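You operate a simulated robot arm through the tools that you are given. There is no shell and no other tool.

You run a simulated robot arm. Do the job below in one go: nothing can be reset, and whatever is moved stays where it is left.

TASK
Clamp the small motor in the green vice and brush the dirt off it.
Fine: use the blue wire brush and put it back; then wind the vice open and stand the motor on the turntable again. Set down upright: small motor, blue wire brush. What is to be rubbed or washed off counts as gone when no trace of it is left.
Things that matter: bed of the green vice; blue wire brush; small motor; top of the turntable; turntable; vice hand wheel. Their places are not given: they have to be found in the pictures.

It is judged by the outcome, as a careful person would: the job done as asked, and still so three seconds after it is handed in. It fails if anything else is knocked over, pushed out of place, dropped, spilled or broken.

THE ROBOT
A 6-joint arm with a two-finger parallel gripper, fixed in place. Base frame: the origin is at the foot of the arm, x ahead of it, y to its left, z up; the work surface is at about z = 820. Units: mm, rad, N and s.
With the tool pointing down near the work surface it reaches from about 240 to 640 mm from the base axis. Its first joint turns from -1.152 to 1.152 rad. Payload 2.7 kg.
The tool frame sits at the grasp point between the pads (the TCP): z along the fingers, y along the line on which they close. The tips reach 23 mm beyond it. The gripper opens to 94 mm. The fingers are 38 mm wide and 10 mm thick; the gripper's body (54 by 96 mm) begins 39 mm behind the TCP.
Orientation is that of the tool frame in the base frame, as a unit quaternion [w, x, y, z]. With the fingers straight down and closing along the base's y, the tool's x points along the base's -x, its y along +y and its z along -z.

THE INTERFACE
- The arm moves only by the tool arm_command. Its argument "deltas" is a list of rows, each a list of 7 numbers: the turn, a rotation vector about the tool's x, y, z in units of 90 degrees (1.0 is 90 degrees), then the shift along the tool's x, y, z in units of 150 mm (1.0 is 150 mm), then the opening, from 0 (shut) to 1 (fully open). In form: [[ax, ay, az, dx, dy, dz, hand], ...]. A call has 1 to 20 rows; each row is the pose to reach, as a shift and turn from the pose commanded when the call began, along the tool's axes at that moment. A call with a number of a shift or a turn outside -1 to 1 is refused whole. Each row takes 0.2 s and may step no farther than 50 mm and 0.15 rad from the row before; otherwise, or with a gripper value out of range, the whole call is refused. Where a pose cannot be reached the arm comes as near as it can. A force on the tool above 40 N (or 10 N above the force at the start of the call, whichever is more), or a blocked arm, ends the call early, and 0.2 s more pass. Each finger travels about 45 mm/s and halts on what it meets, pressing with about 41 N; the grip force reading is that of the motor and also rises with nothing between the fingers. The clock runs only during rows and for 0.2 s after the last one: add rows that repeat a pose to give the fingers time. The reply holds the time, the measured pose of the TCP, the force on the tool along the base axes, the opening and the grip force, in the units named above and with some noise, with the torque about the TCP (base axes, N m) and any sound that the robot's microphone picked up, and new pictures: "views" is both (left out), scene, wrist or none.
- Cameras (640 x 400 px; columns grow to the right, rows downward): "scene" is fixed at [58.1, -406.7, 1422.1]; the picture's right is [0.90, -0.44, 0.00], its down [-0.17, -0.34, -0.93] and it looks along [0.41, 0.83, -0.38] (base axes); focal length 329 px, centre (320, 200). "wrist" rides on the gripper at [86, 16, -75] in the tool frame; the picture's right is [-0.18, 0.98, 0.00], its down [-0.58, -0.11, -0.81] and it looks along [-0.79, -0.15, 0.59] (tool axes); focal length 243 px, centre (320, 200).
- pixel_to_xyz(camera, pixels): for up to 12 pixels [column, row] of the newest picture of that camera ("zoom" is the newest enlarged one), the place [x, y, z] in the base frame of the surface seen there, good to about 3 mm, but the place of the scene camera against the robot may be out by one fixed shift of up to 12 mm in any direction. The clock stands still meanwhile.
- zoom(camera, box): a new picture of the part [left, top, right, bottom] of that camera's present view, enlarged. The clock stands still meanwhile.
- close_job(): hands the job in; it is judged then, once.

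Leave the gripper open and the arm clear of the work at the hand-in unless told otherwise.

The tools are called after "Emit:" as a command line: name --pt "numbers of a row" for each row, then --argument value for the rest, lists and objects as JSON in quotes. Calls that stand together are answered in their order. arm_command: Moves the arm, as the interface text tells. Its arguments: {"type":"object","properties":{"deltas":{"type":"array"},"views":{"type":"string","enum":["both","scene","wrist","none"]}},"required":["deltas"]} The other tools are called the same way: pixel_to_xyz (camera, pixels) gives the place of the surface under pixels of a picture; zoom (camera, box) takes an enlarged picture of a part of a camera's view; close_job () hands the job in.

At the start:

```text
time: 0.0
tool_pos: [379.4, 190.1, 1225.2]
tool_rot: [0.0, -0.001, 1.0, 0.0]
ft_force: [-0.2, 0.0, -0.8]
torque: [0.01, 0.0, 0.02]
width: 94.0
grasp_force: 0.2
```

scene: 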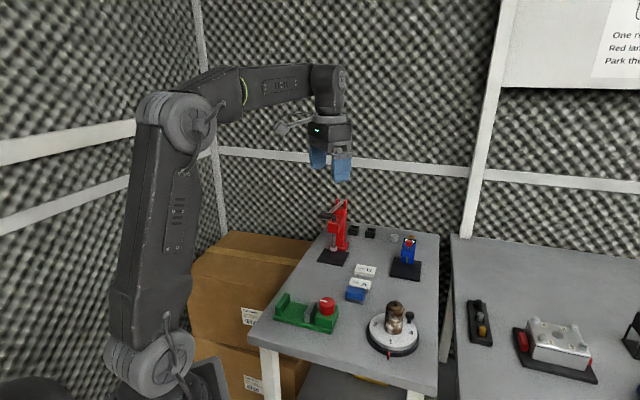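
wrist: 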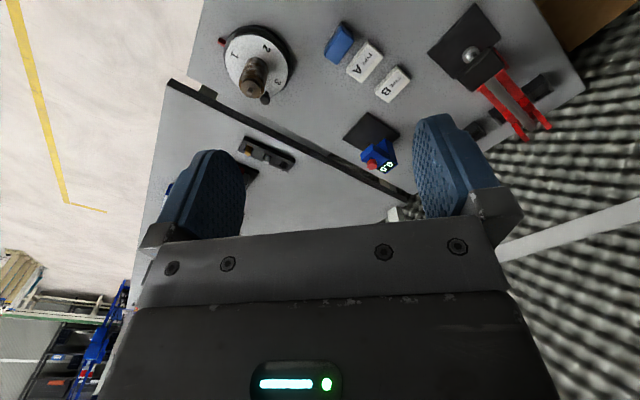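

I see the green vice at about (308,312), the turntable with the motor at about (393,325), and a blue block at about (356,292) in the scene picture. I will zoom in on these first.

Emit:
zoom --camera "scene" --box '[260, 250, 440, 362]'

Emit:
zoom --camera "wrist" --box '[200, 0, 520, 200]'

Emit:
zoom --camera "scene" --box '[560, 0, 640, 100]'

```text
3.56 times, centred on (350, 306) of scene
```

zoom: 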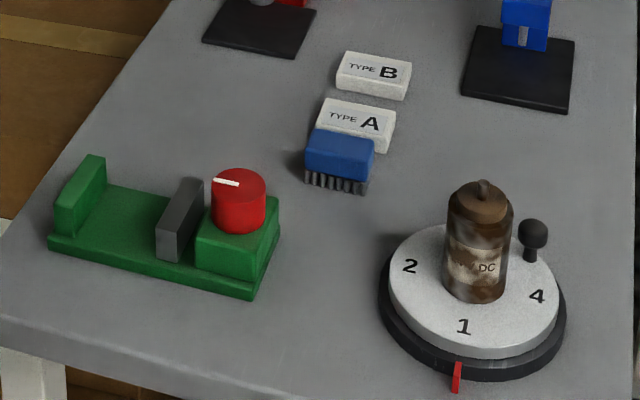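

```text
2.00 times, centred on (360, 100) of wrist
```

zoom: 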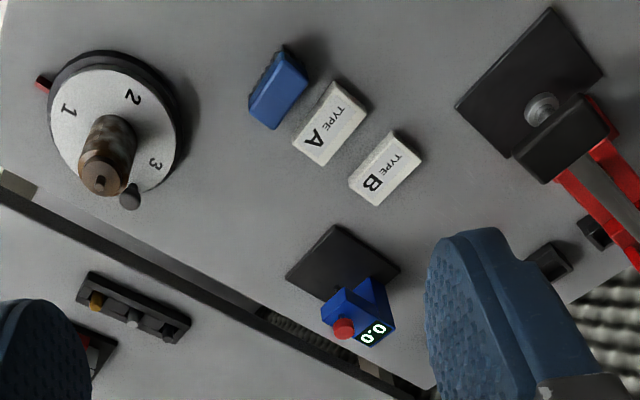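

```text
4.00 times, centred on (600, 50) of scene
```

zoom: 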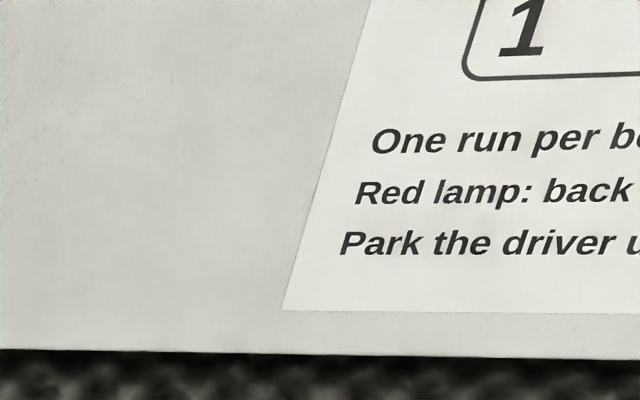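

The vice has a fixed jaw on the left, a grey sliding jaw, and a red hand wheel with a white mark on the right block. The brush is the blue block with bristles down. I'll read places of the key points in both cameras.

Emit:
pixel_to_xyz --camera "scene" --pixels '[[277, 302], [287, 294], [295, 312], [309, 304], [328, 299], [322, 302], [331, 301], [356, 288], [393, 306], [395, 320], [409, 314], [392, 347]]'

Emit:
pixel_to_xyz --camera "wrist" --pixels '[[250, 90], [262, 70], [264, 99], [237, 45], [235, 52], [340, 40], [327, 55], [350, 38], [338, 63], [334, 48], [363, 60], [392, 83]]'

Emit:
zoom --camera "scene" --box '[265, 280, 350, 335]'

Emit:
zoom --camera "scene" --box '[355, 290, 430, 365]'

```text
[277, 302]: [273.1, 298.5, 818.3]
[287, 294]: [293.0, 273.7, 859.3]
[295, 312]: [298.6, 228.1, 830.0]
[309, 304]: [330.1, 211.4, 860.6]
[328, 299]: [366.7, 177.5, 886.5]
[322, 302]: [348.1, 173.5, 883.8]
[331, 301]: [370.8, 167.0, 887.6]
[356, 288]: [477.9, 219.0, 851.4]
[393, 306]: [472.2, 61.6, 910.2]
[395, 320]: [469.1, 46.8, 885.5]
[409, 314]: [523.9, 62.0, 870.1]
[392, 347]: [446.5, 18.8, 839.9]
```

```text
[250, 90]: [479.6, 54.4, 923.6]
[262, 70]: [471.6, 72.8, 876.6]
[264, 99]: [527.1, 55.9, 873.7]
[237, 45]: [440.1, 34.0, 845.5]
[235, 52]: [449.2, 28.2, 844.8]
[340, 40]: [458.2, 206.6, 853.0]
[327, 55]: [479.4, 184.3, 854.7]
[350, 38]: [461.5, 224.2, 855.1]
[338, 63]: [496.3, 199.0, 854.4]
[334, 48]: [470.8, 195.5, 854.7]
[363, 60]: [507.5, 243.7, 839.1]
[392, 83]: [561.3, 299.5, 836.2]
```

```text
7.27 times, centred on (308, 308) of scene
```

zoom: 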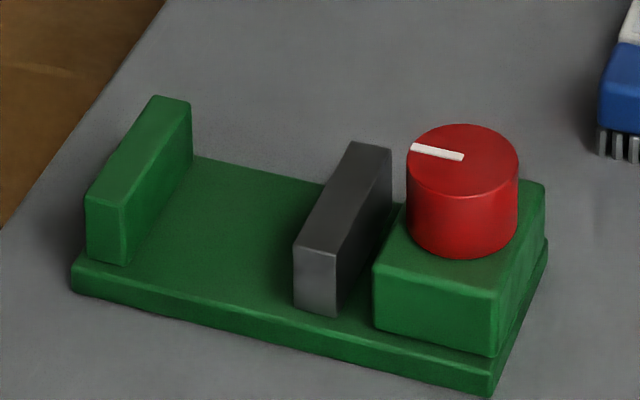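

```text
5.33 times, centred on (392, 328) of scene
```

zoom: 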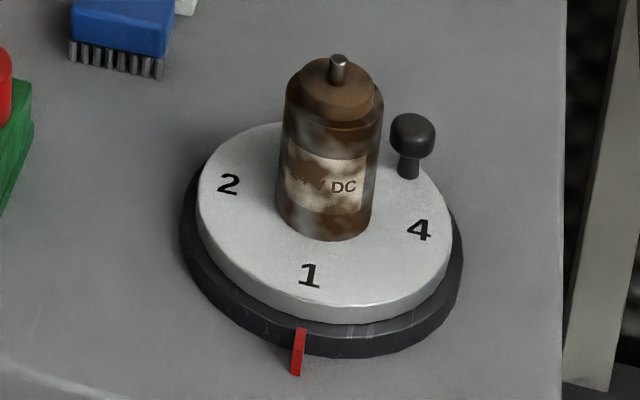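

The turntable carries the motor at its centre near (478, 54). The vice axis runs roughly from (285,280) to (358,172). I'll turn the wrist a quarter turn and lower it so that the wrist camera looks toward +y over the vice and brush.

Emit:
arm_command --pt "0 0 -0.08 0.033 -0.072 0.083 1" --pt "0 0 -0.16 0.066 -0.144 0.167 1" --pt "0 0 -0.24 0.098 -0.217 0.25 1" --pt "0 0 -0.32 0.131 -0.289 0.333 1" --pt "0 0 -0.4 0.164 -0.361 0.417 1" --pt "0 0 -0.48 0.197 -0.433 0.5 1" --pt "0 0 -0.56 0.229 -0.506 0.583 1" --pt "0 0 -0.64 0.262 -0.578 0.667 1" --pt "0 0 -0.72 0.295 -0.65 0.75 1" --pt "0 0 -0.8 0.328 -0.722 0.833 1" --pt "0 0 -0.9 0.36 -0.795 0.917 1" --pt "0 0 -0.99 0.393 -0.867 0.99 1"

```text
refused: row 11 steps farther than a row can; nothing moved
```

The step to row 11 was too large. I'll spread the turn over evenly smaller steps.

Emit:
arm_command --pt "0 0 -0.08 0.033 -0.072 0.083 1" --pt "0 0 -0.16 0.066 -0.144 0.167 1" --pt "0 0 -0.24 0.098 -0.217 0.25 1" --pt "0 0 -0.32 0.131 -0.289 0.333 1" --pt "0 0 -0.4 0.164 -0.361 0.417 1" --pt "0 0 -0.48 0.197 -0.433 0.5 1" --pt "0 0 -0.56 0.229 -0.506 0.583 1" --pt "0 0 -0.64 0.262 -0.578 0.667 1" --pt "0 0 -0.72 0.295 -0.65 0.75 1" --pt "0 0 -0.8 0.328 -0.722 0.833 1" --pt "0 0 -0.88 0.36 -0.795 0.917 1" --pt "0 0 -0.95 0.393 -0.867 0.99 1" --pt "0 0 -1.0 0.393 -0.867 1.0 1"

```text
time: 2.8
tool_pos: [319.7, 58.9, 1075.1]
tool_rot: [0.0, 0.709, -0.705, 0.0]
ft_force: [0.5, -0.6, 0.9]
torque: [-0.01, -0.01, -0.02]
width: 94.0
grasp_force: 0.1
```

scene: 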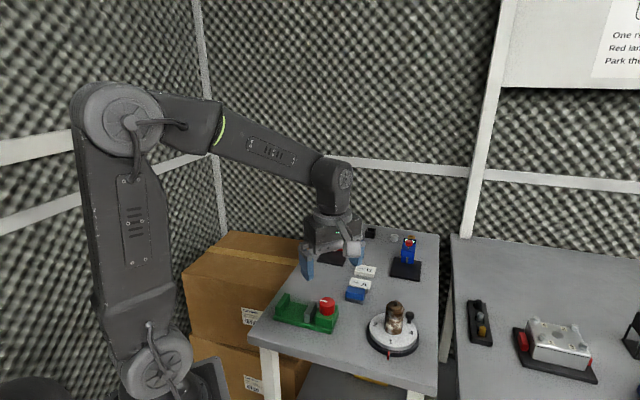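
wrist: 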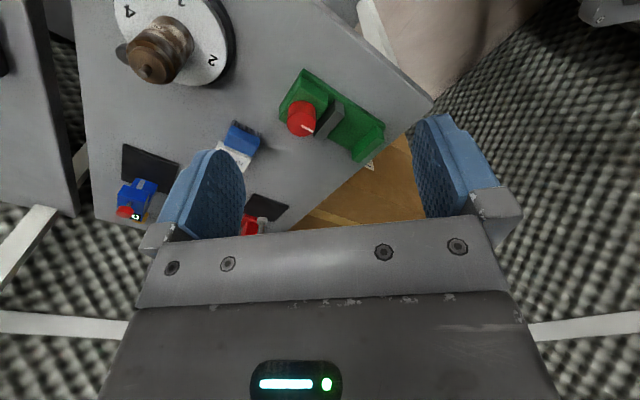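

The wrist picture now shows the vice around (330,115), the brush at (240,138) and the motor at (155,50). I'll zoom and read points.

Emit:
zoom --camera "wrist" --box '[260, 60, 400, 170]'

Emit:
zoom --camera "wrist" --box '[100, 0, 270, 170]'

Emit:
zoom --camera "scene" --box '[265, 260, 425, 360]'

```text
3.64 times, centred on (330, 115) of wrist
```

zoom: 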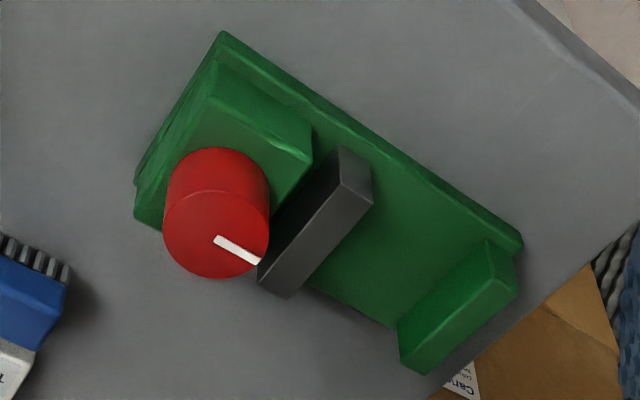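

```text
2.35 times, centred on (185, 85) of wrist
```

zoom: 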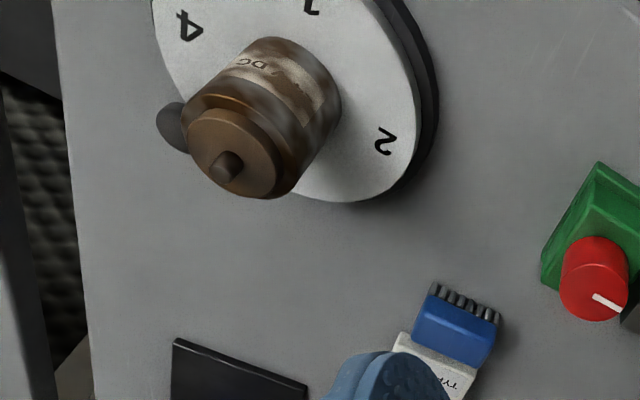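

```text
4.00 times, centred on (345, 310) of scene
```

zoom: 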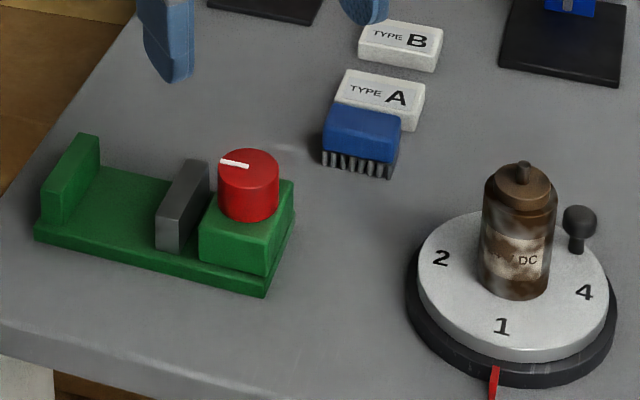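

I'll re-zoom on the vice in the wrist picture and read out corners on that enlarged view.

Emit:
zoom --camera "wrist" --box '[260, 60, 400, 170]'

Emit:
pixel_to_xyz --camera "zoom" --pixels '[[343, 185], [368, 200], [263, 275], [285, 292], [490, 245], [515, 285], [402, 335], [420, 368], [215, 245], [218, 180], [380, 230], [330, 275]]'

Emit:
pixel_to_xyz --camera "zoom" --pixels '[[222, 35], [522, 240], [135, 180], [137, 215], [165, 230], [217, 62], [310, 130], [305, 155], [170, 200], [268, 230], [215, 275], [100, 100]]'

```text
3.64 times, centred on (330, 115) of wrist
```

zoom: 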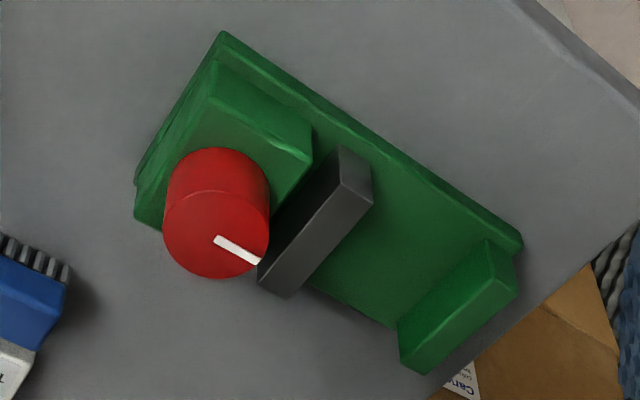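

```text
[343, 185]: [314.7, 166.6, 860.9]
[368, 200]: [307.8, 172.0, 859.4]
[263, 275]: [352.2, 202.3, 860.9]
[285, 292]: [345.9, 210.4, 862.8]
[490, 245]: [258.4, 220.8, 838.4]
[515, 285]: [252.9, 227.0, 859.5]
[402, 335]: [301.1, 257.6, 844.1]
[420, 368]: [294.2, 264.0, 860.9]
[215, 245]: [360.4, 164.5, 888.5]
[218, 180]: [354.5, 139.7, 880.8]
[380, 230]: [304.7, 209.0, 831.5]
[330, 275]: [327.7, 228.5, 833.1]
```

```text
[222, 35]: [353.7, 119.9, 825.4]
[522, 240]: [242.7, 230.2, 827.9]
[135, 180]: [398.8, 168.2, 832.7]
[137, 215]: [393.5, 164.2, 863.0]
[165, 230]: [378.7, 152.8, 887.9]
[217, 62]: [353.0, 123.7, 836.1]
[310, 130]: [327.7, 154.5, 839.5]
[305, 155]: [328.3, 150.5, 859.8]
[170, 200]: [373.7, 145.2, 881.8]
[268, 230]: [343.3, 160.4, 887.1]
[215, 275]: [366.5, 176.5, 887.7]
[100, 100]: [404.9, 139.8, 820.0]
```

The vice runs at 45° with the bed top at z≈832. Gap between jaw faces is about 67 mm, centred near (303,216). The wheel is centred near (360,160) with its top at 888. Next I'll measure the motor, turntable and brush.

Emit:
zoom --camera "wrist" --box '[110, 0, 240, 90]'

Emit:
pixel_to_xyz --camera "wrist" --pixels '[[157, 70], [151, 64], [143, 60], [165, 79], [170, 45], [185, 50], [203, 59], [200, 75], [120, 55], [225, 50], [233, 60], [215, 20]]'

Emit:
pixel_to_xyz --camera "wrist" --pixels '[[233, 122], [247, 128], [260, 136], [256, 154], [240, 150], [225, 145], [240, 140], [226, 142], [260, 131], [255, 126], [225, 150], [236, 160]]'

Emit:
zoom --camera "wrist" --box '[200, 110, 270, 170]'

```text
4.44 times, centred on (175, 45) of wrist
```

zoom: 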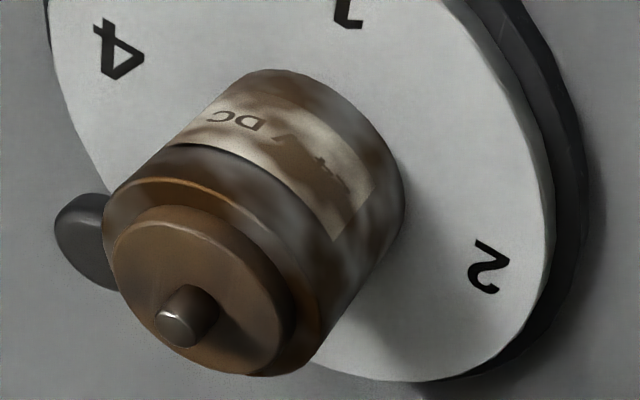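

```text
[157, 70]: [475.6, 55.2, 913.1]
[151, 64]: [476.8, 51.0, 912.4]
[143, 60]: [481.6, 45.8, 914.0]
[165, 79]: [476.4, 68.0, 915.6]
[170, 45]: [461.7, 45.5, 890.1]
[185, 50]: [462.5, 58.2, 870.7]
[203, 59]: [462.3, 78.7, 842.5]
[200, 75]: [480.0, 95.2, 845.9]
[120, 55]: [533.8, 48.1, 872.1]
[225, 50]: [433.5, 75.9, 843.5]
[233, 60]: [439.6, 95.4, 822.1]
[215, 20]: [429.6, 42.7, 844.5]
```

```text
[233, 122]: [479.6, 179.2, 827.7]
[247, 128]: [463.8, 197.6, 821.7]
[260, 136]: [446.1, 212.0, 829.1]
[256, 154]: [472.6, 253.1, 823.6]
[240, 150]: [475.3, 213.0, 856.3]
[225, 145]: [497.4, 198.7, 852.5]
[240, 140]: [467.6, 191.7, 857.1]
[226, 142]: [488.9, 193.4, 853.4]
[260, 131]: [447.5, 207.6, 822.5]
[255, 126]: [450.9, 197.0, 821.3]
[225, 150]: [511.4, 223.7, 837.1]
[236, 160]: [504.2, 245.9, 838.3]
```

```text
6.67 times, centred on (235, 140) of wrist
```

zoom: 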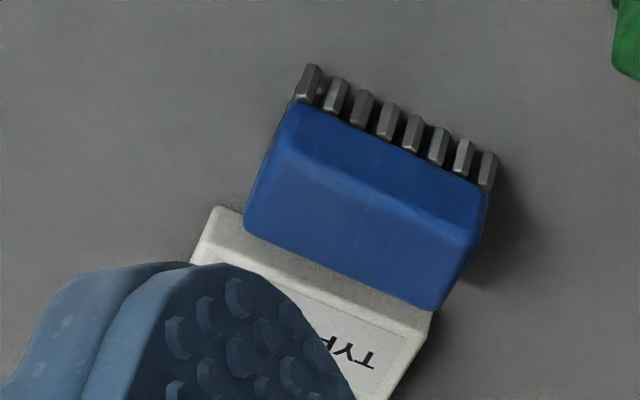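

The motor stands near (478,56), bottom at z≈844 and top near 914. The brush lies along the (-1,1) diagonal, with its top at z≈855. I'll turn the tool so the fingers close along the vice jaw faces and move over the motor for a close look.

Emit:
arm_command --pt "0 0 -0.08 0.003 -0.16 0.08 1" --pt "0 0 -0.16 0.006 -0.33 0.16 1" --pt "0 0 -0.25 0.01 -0.5 0.25 1" --pt "0 0 -0.34 0.013 -0.67 0.33 1" --pt "0 0 -0.42 0.016 -0.84 0.41 1" --pt "0 0 -0.5 0.02 -1.0 0.5 1" --pt "0 0 -0.5 0.02 -1.0 0.5 1"

```text
time: 4.4
tool_pos: [469.6, 56.2, 998.2]
tool_rot: [0.0, 0.925, -0.381, 0.0]
ft_force: [-0.6, 0.0, -0.3]
torque: [-0.03, 0.0, -0.01]
width: 94.2
grasp_force: 0.1
```

scene: 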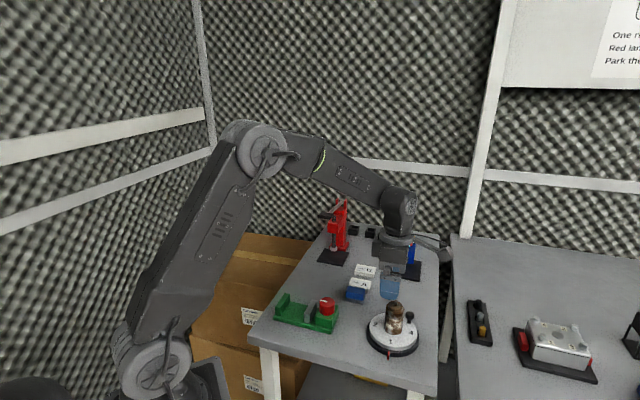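
wrist: 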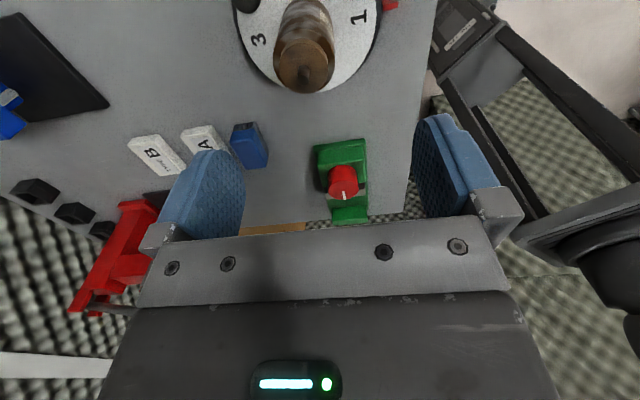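

The motor is now at about (305,50) in the wrist picture. I'll zoom and measure it and the turntable.

Emit:
zoom --camera "wrist" --box '[230, 0, 390, 100]'

Emit:
pixel_to_xyz --camera "zoom" --pixels '[[300, 295], [300, 255], [300, 355], [185, 250], [405, 250], [300, 190], [180, 220], [410, 220], [60, 200], [560, 200], [250, 350], [360, 350]]'

Emit:
pixel_to_xyz --camera "wrist" --pixels '[[246, 60], [262, 82], [300, 95], [345, 85], [370, 55], [378, 30], [238, 30], [304, 74], [285, 60], [325, 60], [304, 85], [304, 50]]'

```text
4.00 times, centred on (310, 50) of wrist
```

zoom: 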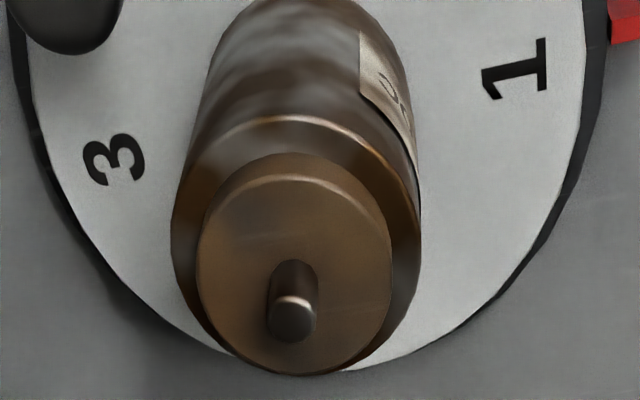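

```text
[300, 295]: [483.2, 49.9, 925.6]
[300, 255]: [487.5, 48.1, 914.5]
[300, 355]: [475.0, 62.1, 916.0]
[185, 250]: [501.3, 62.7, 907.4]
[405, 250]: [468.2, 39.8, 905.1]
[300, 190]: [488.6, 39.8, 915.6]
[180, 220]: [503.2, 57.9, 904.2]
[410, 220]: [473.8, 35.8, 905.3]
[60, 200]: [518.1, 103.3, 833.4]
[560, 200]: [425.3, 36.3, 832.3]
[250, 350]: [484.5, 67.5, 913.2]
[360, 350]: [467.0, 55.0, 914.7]
```

```text
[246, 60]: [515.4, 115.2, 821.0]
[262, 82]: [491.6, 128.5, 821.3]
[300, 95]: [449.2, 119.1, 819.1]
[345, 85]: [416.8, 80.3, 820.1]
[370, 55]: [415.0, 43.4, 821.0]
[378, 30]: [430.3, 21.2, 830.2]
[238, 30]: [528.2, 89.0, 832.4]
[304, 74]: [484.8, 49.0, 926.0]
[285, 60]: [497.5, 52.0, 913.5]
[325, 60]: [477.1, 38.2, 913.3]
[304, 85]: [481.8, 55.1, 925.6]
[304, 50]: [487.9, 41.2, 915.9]
```

The motor: body about 40 mm across, centre near (482,52), rim at z≈906, shaft tip at 926. I'll move over it and come down partway to check the alignment between the fingers.

Emit:
arm_command --pt "0 0 0 0.03 -0.02 0.1 1" --pt "0 0 0 0.06 -0.03 0.2 1" --pt "0 0 0 0.076 -0.041 0.32 1" --pt "0 0 0 0.076 -0.041 0.4 1" --pt "0 0 0 0.076 -0.041 0.4 1"

```text
time: 5.6
tool_pos: [482.6, 54.7, 938.2]
tool_rot: [0.0, 0.924, -0.382, 0.0]
ft_force: [-0.4, 0.4, 0.2]
torque: [0.01, -0.01, 0.0]
width: 94.1
grasp_force: 0.0
```

scene: 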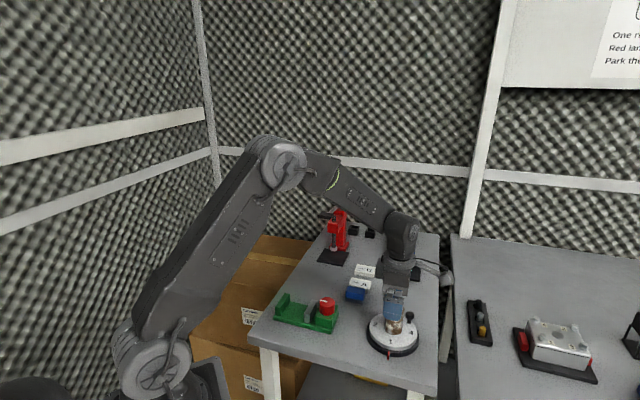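
wrist: 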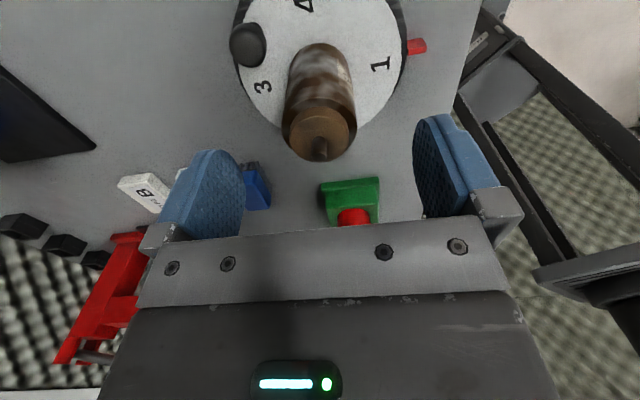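

The shaft tip shows at about (320,155), nicely between the fingers. I'll read the exact centre from this close view.

Emit:
pixel_to_xyz --camera "wrist" --pixels '[[321, 154], [300, 130], [345, 130], [318, 112], [315, 158], [285, 110], [356, 110], [305, 140], [338, 140], [290, 90], [351, 90], [318, 45]]'

Emit:
zoom --camera "wrist" --box '[240, 20, 400, 180]'

```text
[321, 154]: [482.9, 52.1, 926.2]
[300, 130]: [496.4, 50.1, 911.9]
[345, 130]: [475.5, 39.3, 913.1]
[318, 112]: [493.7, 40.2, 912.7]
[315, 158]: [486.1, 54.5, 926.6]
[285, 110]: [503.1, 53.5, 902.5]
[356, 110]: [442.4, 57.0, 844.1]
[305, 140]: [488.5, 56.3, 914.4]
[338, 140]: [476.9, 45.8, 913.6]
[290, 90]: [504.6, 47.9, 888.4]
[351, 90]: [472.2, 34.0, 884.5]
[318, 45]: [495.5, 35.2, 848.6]
```

```text
2.50 times, centred on (320, 100) of wrist
```

zoom: 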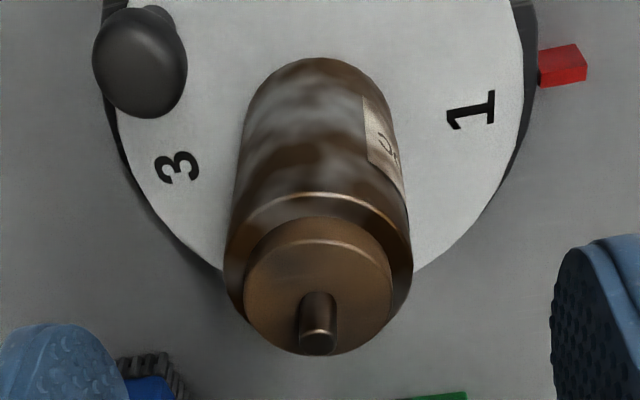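

The motor centre is about (484,53), 2 mm off the TCP along tool x. I'll correct, go down to z≈899 and close on the motor.

Emit:
arm_command --pt "0 0 0 0.014 0 0.09 1" --pt "0 0 0 0.014 0 0.18 1" --pt "0 0 0 0.014 0 0.261 1" --pt "0 0 0 0.014 0 0.261 1" --pt "0 0 0 0.014 0 0.261 0.6" --pt "0 0 0 0.014 0 0.261 0.35" --pt "0 0 0 0.014 0 0.261 0.35" --pt "0 0 0 0.014 0 0.261 0.35" --pt "0 0 0 0.014 0 0.261 0.35" --pt "0 0 0 0.014 0 0.261 0.35"

```text
time: 7.8
tool_pos: [484.3, 53.1, 901.2]
tool_rot: [0.0, 0.925, -0.381, 0.001]
ft_force: [0.7, 0.5, -0.6]
torque: [0.01, -0.01, 0.02]
width: 41.3
grasp_force: 40.5
```

scene: 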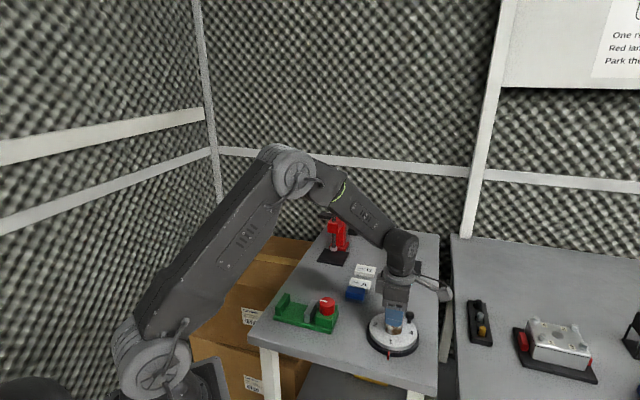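
wrist: 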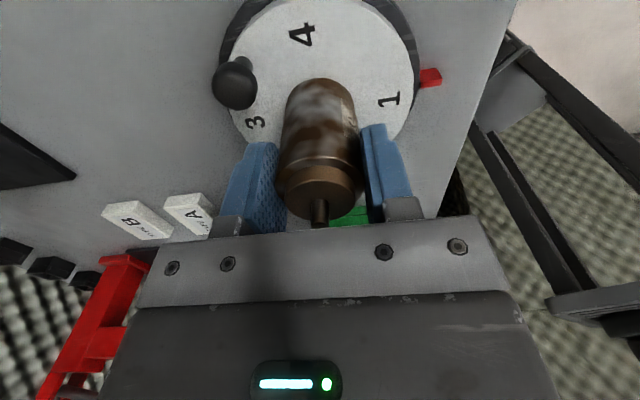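

The fingers stopped on the motor at 41.3 mm with 40 N. I'll lift it straight up 100 mm.

Emit:
arm_command --pt "0 0 0 0 0 -0.03 0.3" --pt "0 0 0 0 0 -0.1 0.3" --pt "0 0 0 0 0 -0.22 0.3" --pt "0 0 0 0 0 -0.36 0.3" --pt "0 0 0 0 0 -0.52 0.3" --pt "0 0 0 0 0 -0.66 0.3" --pt "0 0 0 0 0 -0.66 0.3"

```text
time: 9.4
tool_pos: [484.6, 51.4, 1002.6]
tool_rot: [-0.001, 0.924, -0.382, 0.0]
ft_force: [1.4, 0.1, 0.2]
torque: [0.0, 0.0, -0.02]
width: 28.1
grasp_force: 0.0
```

scene: 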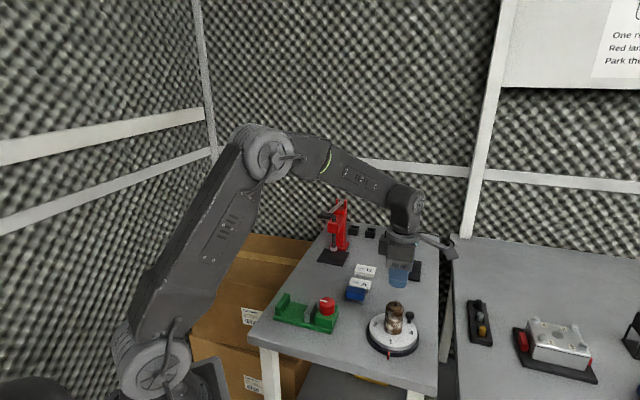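
wrist: 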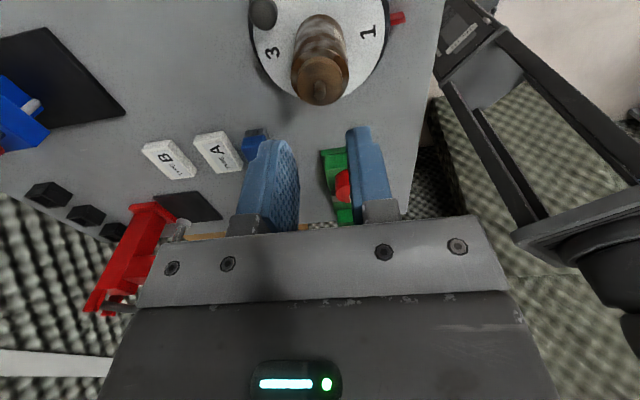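

The grip was lost: the width fell to 28 mm (the commanded value) and the motor still stands on the turntable. No fall sound was reported. I'll look at whether it moved or tilted before trying again.

Emit:
zoom --camera "scene" --box '[355, 290, 430, 365]'

Emit:
zoom --camera "wrist" --box '[240, 0, 400, 110]'

Emit:
pixel_to_xyz --camera "wrist" --pixels '[[320, 92], [320, 86], [295, 70], [345, 72], [320, 63], [310, 101]]'

```text
5.33 times, centred on (392, 328) of scene
```

zoom: 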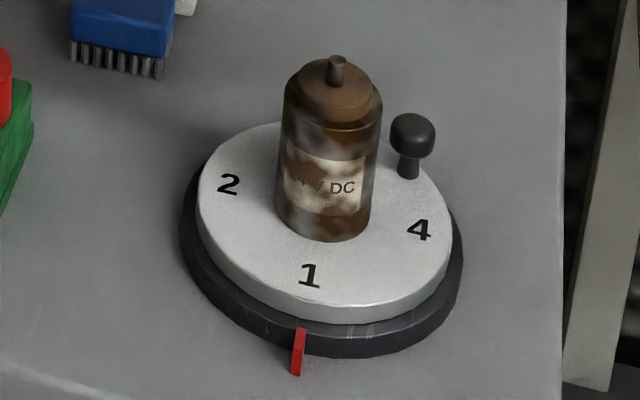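

```text
3.64 times, centred on (320, 55) of wrist
```

zoom: 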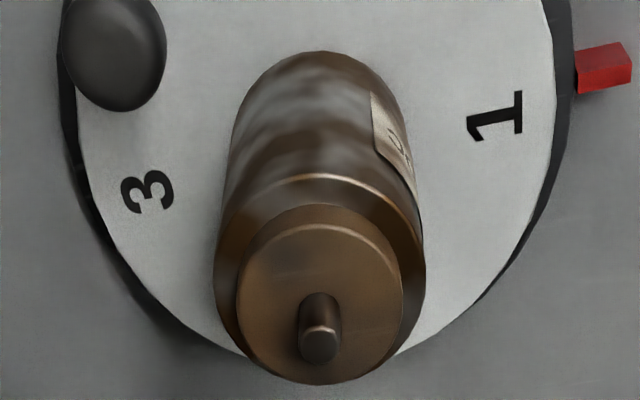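

```text
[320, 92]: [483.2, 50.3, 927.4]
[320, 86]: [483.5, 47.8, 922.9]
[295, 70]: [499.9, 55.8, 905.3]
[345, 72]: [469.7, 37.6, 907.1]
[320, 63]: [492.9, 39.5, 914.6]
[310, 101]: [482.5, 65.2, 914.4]
```

The motor still stands upright in the same place (about (483,51)), so it just slipped through. I'll open, go down somewhat deeper (z≈893), and squeeze with the hand commanded fully shut.

Emit:
arm_command --pt "0 0 0 -0.006 0 0 0.6" --pt "0 0 0 -0.006 0 0 1" --pt "0 0 0 -0.006 0 0.05 1" --pt "0 0 0 -0.006 0 0.15 1" --pt "0 0 0 -0.006 0 0.3 1" --pt "0 0 0 -0.006 0 0.45 1" --pt "0 0 0 -0.006 0 0.6 1" --pt "0 0 0 -0.006 0 0.73 1" --pt "0 0 0 -0.006 0 0.73 1" --pt "0 0 0 -0.006 0 0.73 0.6" --pt "0 0 0 -0.006 0 0.73 0.4" --pt "0 0 0 -0.006 0 0.73 0" --pt "0 0 0 -0.006 0 0.73 0" --pt "0 0 0 -0.006 0 0.73 0" --pt "0 0 0 -0.006 0 0.73 0" --pt "0 0 0 -0.006 0 0.73 0"

```text
time: 12.8
tool_pos: [483.5, 52.9, 890.9]
tool_rot: [0.0, 0.924, -0.382, -0.001]
ft_force: [-0.4, -0.2, -0.6]
torque: [0.01, -0.01, 0.0]
width: 41.5
grasp_force: 40.9
```

scene: 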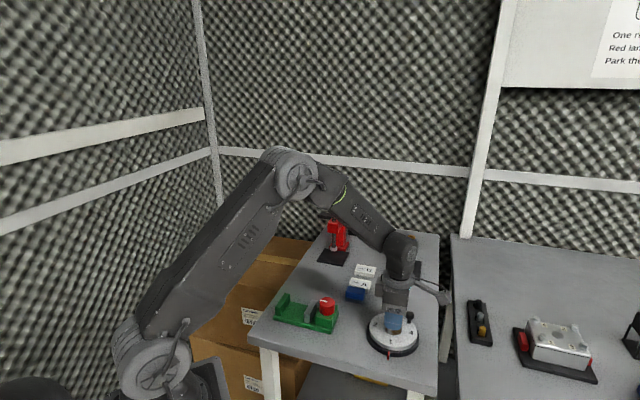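
wrist: 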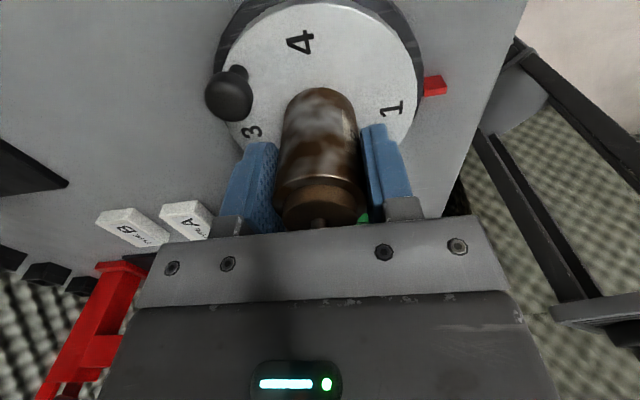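

Gripped again at 41.5 mm, 41 N, at z≈891. I'll lift only a few millimetres slowly and read the load.

Emit:
arm_command --pt "0 0 0 0 0 -0.01 0" --pt "0 0 0 0 0 -0.02 0" --pt "0 0 0 0 0 -0.03 0" --pt "0 0 0 0 0 -0.04 0"

```text
time: 13.8
tool_pos: [482.8, 52.5, 895.1]
tool_rot: [0.0, 0.924, -0.382, 0.0]
ft_force: [0.3, -0.1, -3.6]
torque: [-0.02, -0.01, 0.01]
width: 41.5
grasp_force: 41.3
```

scene: 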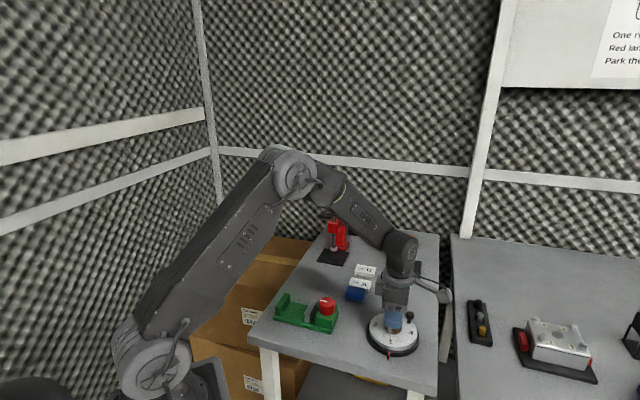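
wrist: 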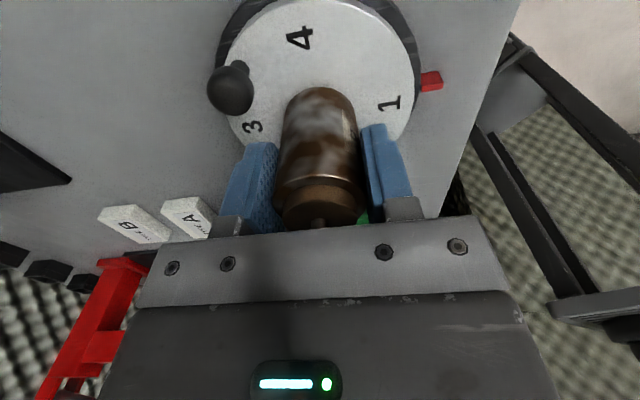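

The motor's weight (about 3.5 N) now hangs on the tool and the grip holds. I'll continue lifting gently.

Emit:
arm_command --pt "0 0 0 0 0 -0.02 0" --pt "0 0 0 0 0 -0.05 0" --pt "0 0 0 0 0 -0.09 0" --pt "0 0 0 0 0 -0.14 0" --pt "0 0 0 0 0 -0.19 0" --pt "0 0 0 0 0 -0.24 0" --pt "0 0 0 0 0 -0.28 0" --pt "0 0 0 0 0 -0.3 0"

```text
time: 15.6
tool_pos: [482.8, 51.0, 941.5]
tool_rot: [0.0, 0.924, -0.382, 0.0]
ft_force: [0.2, 0.1, -3.4]
torque: [0.0, 0.01, -0.01]
width: 41.4
grasp_force: 40.5
```

scene: 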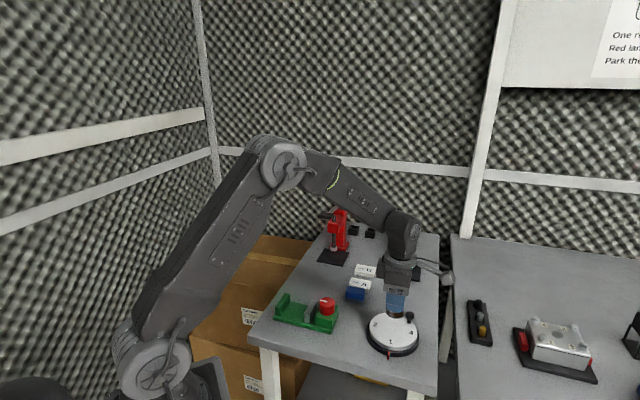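
wrist: 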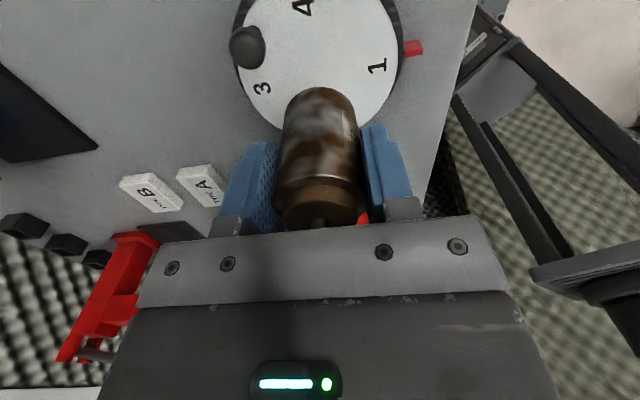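

The motor is lifted, bottom at about z 894. From the readings, the fixed jaw's inner face, jaw width and vice centre line give a target centre of about (296,222), leaving 3 mm to the fixed jaw. I'll raise and carry it there high over the wheel.

Emit:
arm_command --pt "0 0 0 0 0 -0.06 0" --pt "0 0 0 0 0 -0.14 0" --pt "0 0 0 -0.03 0.001 -0.22 0" --pt "0 0 0 -0.1 0.004 -0.29 0" --pt "0 0 0 -0.2 0.008 -0.33 0" --pt "0 0 0 -0.31 0.012 -0.33 0" --pt "0 0 0 -0.42 0.017 -0.33 0" --pt "0 0 0 -0.53 0.021 -0.33 0" --pt "0 0 0 -0.64 0.025 -0.33 0" --pt "0 0 0 -0.75 0.03 -0.33 0" --pt "0 0 0 -0.86 0.034 -0.33 0" --pt "0 0 0 -0.96 0.038 -0.33 0" --pt "0 0 0 -1.0 0.04 -0.33 0" --views "wrist"

```text
time: 18.4
tool_pos: [372.7, 153.8, 990.5]
tool_rot: [0.0, 0.924, -0.382, 0.001]
ft_force: [-0.6, 0.9, -3.4]
torque: [0.0, 0.0, 0.0]
width: 41.4
grasp_force: 40.9
```

wrist: 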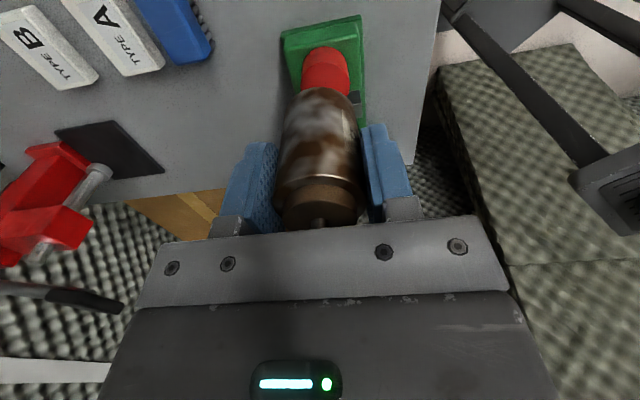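

Over the wheel now. I'll go on to above the bed at (296,222) and check with the pictures before lowering.

Emit:
arm_command --pt "0 0 0 -0.06 0.004 0 0" --pt "0 0 0 -0.15 0.008 0 0" --pt "0 0 0 -0.25 0.013 0 0" --pt "0 0 0 -0.36 0.019 0 0" --pt "0 0 0 -0.47 0.025 0 0" --pt "0 0 0 -0.57 0.03 0 0" --pt "0 0 0 -0.64 0.035 0 0" --pt "0 0 0 -0.683 0.038 0.1 0" --pt "0 0 0 -0.683 0.038 0.2 0" --pt "0 0 0 -0.683 0.038 0.3 0" --pt "0 0 0 -0.683 0.038 0.36 0" --pt "0 0 0 -0.683 0.038 0.36 0"

```text
time: 21.0
tool_pos: [295.8, 222.1, 937.1]
tool_rot: [-0.001, 0.924, -0.383, 0.0]
ft_force: [0.2, -0.7, -3.2]
torque: [-0.05, -0.01, -0.02]
width: 41.3
grasp_force: 40.5
```

scene: 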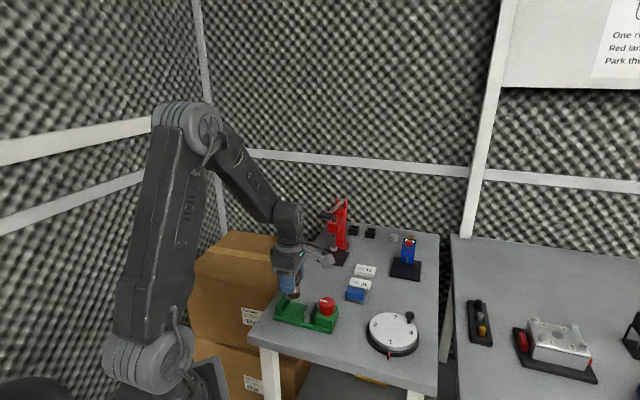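
wrist: 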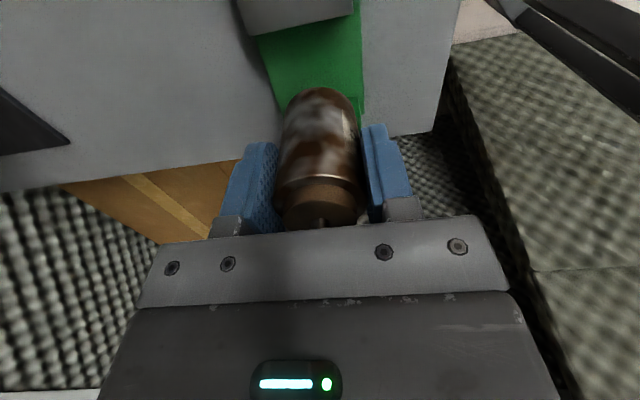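

The motor hangs above the bed between the jaws. I'll zoom in the scene picture and read the grey jaw and bed edges in the wrist view to verify the centring.

Emit:
zoom --camera "scene" --box '[255, 255, 355, 340]'

Emit:
pixel_to_xyz --camera "wrist" --pixels '[[245, 8], [252, 34], [353, 12], [350, 3], [270, 60], [362, 60], [361, 110], [280, 105], [276, 85], [363, 80], [240, 0], [300, 26]]'

Emit:
zoom --camera "wrist" --box '[220, 0, 400, 130]'

```text
4.71 times, centred on (305, 298) of scene
```

zoom: 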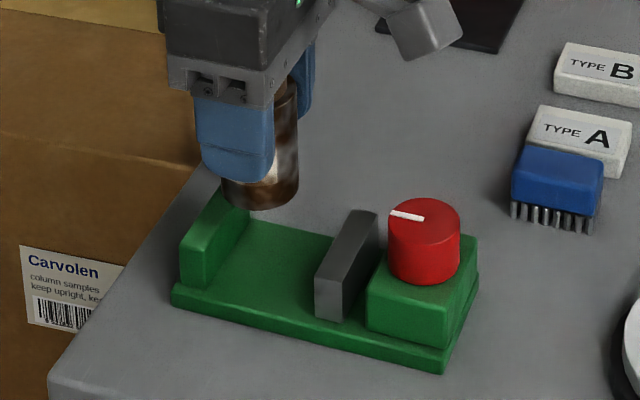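

```text
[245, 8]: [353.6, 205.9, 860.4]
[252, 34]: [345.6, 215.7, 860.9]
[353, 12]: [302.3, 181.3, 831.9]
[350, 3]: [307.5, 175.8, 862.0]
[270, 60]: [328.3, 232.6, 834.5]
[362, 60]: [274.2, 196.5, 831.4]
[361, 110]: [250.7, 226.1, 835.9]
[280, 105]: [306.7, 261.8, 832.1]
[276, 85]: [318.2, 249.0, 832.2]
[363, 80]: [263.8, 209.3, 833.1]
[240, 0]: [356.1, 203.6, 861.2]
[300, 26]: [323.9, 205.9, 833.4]
```

```text
3.08 times, centred on (310, 65) of wrist
```

zoom: 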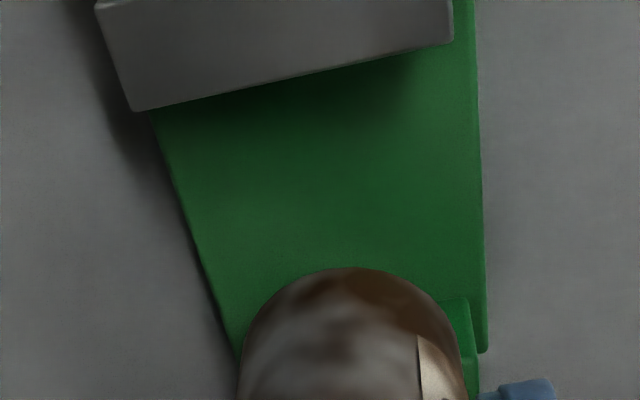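

The bed's centre line matches the TCP within about 1 mm. I'll shift 2 mm away from the fixed jaw for safety and lower until the motor bottom is just above the jaw tops.

Emit:
arm_command --pt "0 0 0 0.013 -0.004 0.05 0" --pt "0 0 0 0.013 -0.004 0.1 0" --pt "0 0 0 0.013 -0.004 0.14 0" --pt "0 0 0 0.013 -0.004 0.16 0" --pt "0 0 0 0.013 -0.004 0.16 0"

Emit:
zoom --camera "scene" --box '[255, 255, 355, 340]'

Emit:
zoom --camera "wrist" --box '[220, 0, 400, 130]'

```text
time: 22.2
tool_pos: [296.6, 222.3, 913.8]
tool_rot: [0.0, 0.924, -0.382, 0.0]
ft_force: [-0.4, 0.1, -2.4]
torque: [0.02, 0.02, -0.05]
width: 41.4
grasp_force: 41.1
```

scene: 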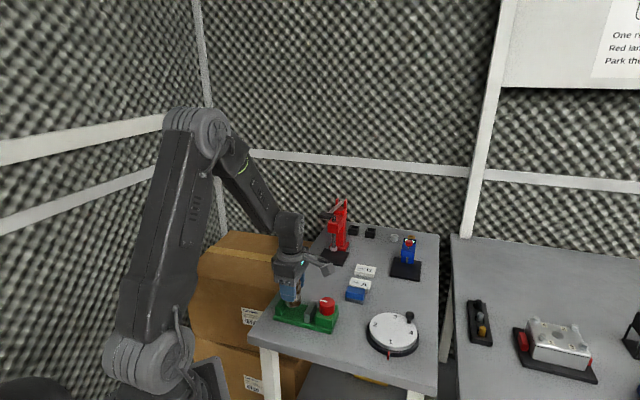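
wrist: 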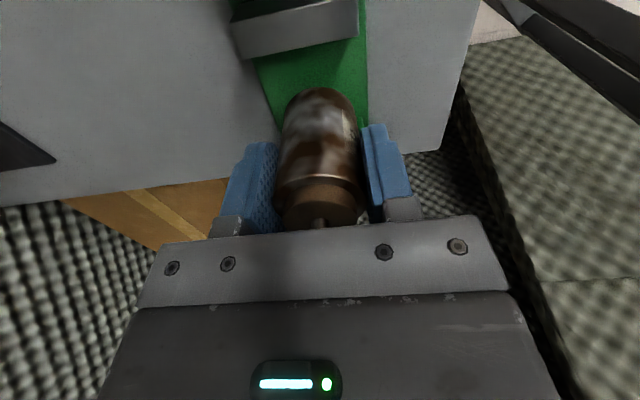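

```text
4.71 times, centred on (305, 298) of scene
```

zoom: 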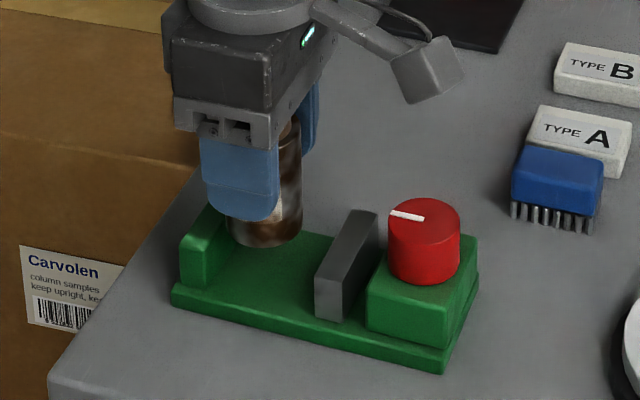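

```text
3.08 times, centred on (310, 65) of wrist
```

zoom: 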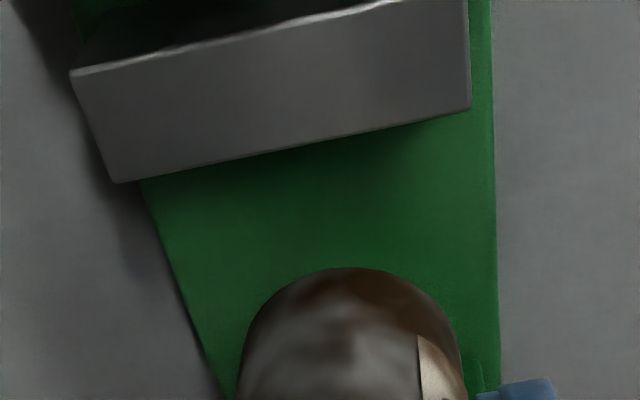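

Everything lines up: bed centred under the motor and about 5 mm from the fixed jaw. I'll lower the last 34 mm slowly onto the bed.

Emit:
arm_command --pt "0 0 0 0 0 0.05 0" --pt "0 0 0 0 0 0.1 0" --pt "0 0 0 0 0 0.15 0" --pt "0 0 0 0 0 0.18 0" --pt "0 0 0 0 0 0.2 0" --pt "0 0 0 0 0 0.21 0" --pt "0 0 0 0 0 0.215 0"

Emit:
zoom --camera "scene" --box '[255, 255, 355, 340]'

Emit:
zoom --camera "wrist" --box '[220, 0, 400, 130]'

```text
time: 23.8
tool_pos: [298.2, 222.4, 880.6]
tool_rot: [0.0, 0.924, -0.382, 0.0]
ft_force: [-0.7, 0.1, -3.0]
torque: [-0.02, -0.01, -0.03]
width: 41.5
grasp_force: 40.7
```

scene: 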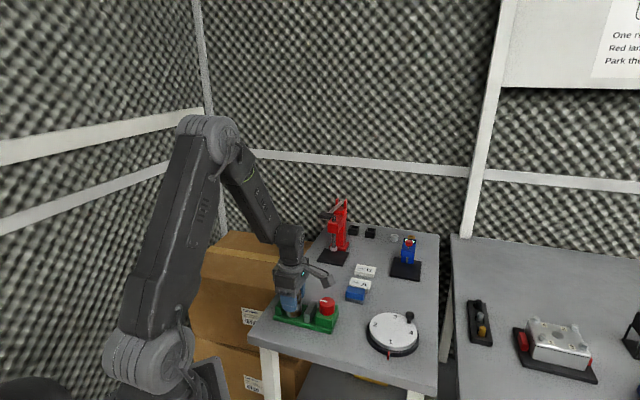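
wrist: 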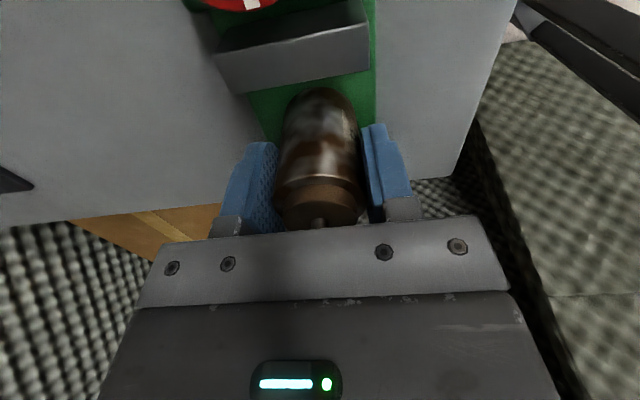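

```text
4.71 times, centred on (305, 298) of scene
```

zoom: 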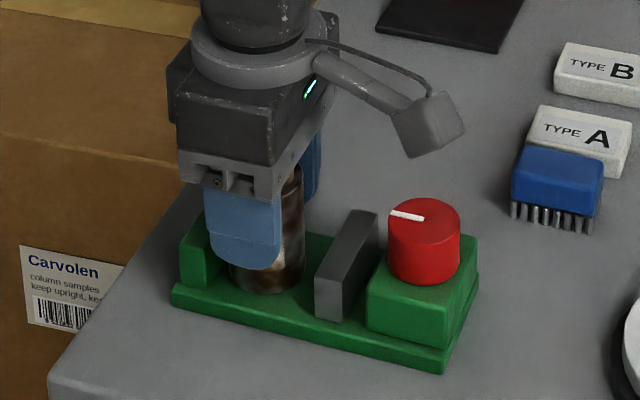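

```text
3.08 times, centred on (310, 65) of wrist
```

zoom: 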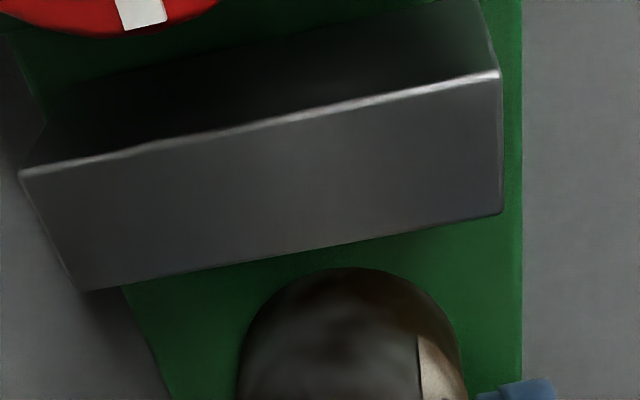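

The weight still hangs on the tool, so the motor is 1–2 mm above the bed. I'll inch down.

Emit:
arm_command --pt "0 0 0 0 0 0.005 0" --pt "0 0 0 0 0 0.01 0" --pt "0 0 0 0 0 0.014 0" --views "none"

```text
time: 24.6
tool_pos: [298.3, 222.1, 879.8]
tool_rot: [-0.002, 0.924, -0.382, 0.001]
ft_force: [-6.8, -7.6, 33.9]
torque: [-0.45, 0.52, -0.03]
width: 41.4
grasp_force: 41.2
```

Contact: 34 N upward, the motor is on the bed. I'll ease off about 1 mm and then open the fingers slowly.

Emit:
arm_command --pt "0 0 0 0 0 -0.006 0" --pt "0 0 0 0 0 -0.009 0" --views "none"

```text
time: 25.2
tool_pos: [298.6, 222.5, 879.3]
tool_rot: [-0.002, 0.924, -0.382, 0.001]
ft_force: [0.8, -0.4, 22.1]
torque: [-0.33, 0.21, 0.04]
width: 41.4
grasp_force: 40.7
```

Still 22 N. I'll ease a further millimetre.

Emit:
arm_command --pt "0 0 0 0 0 -0.006 0" --pt "0 0 0 0 0 -0.006 0" --views "none"

```text
time: 25.8
tool_pos: [297.8, 220.2, 879.2]
tool_rot: [0.001, 0.924, -0.382, 0.0]
ft_force: [1.9, 2.2, 2.2]
torque: [0.16, -0.14, 0.04]
width: 41.5
grasp_force: 40.4
```

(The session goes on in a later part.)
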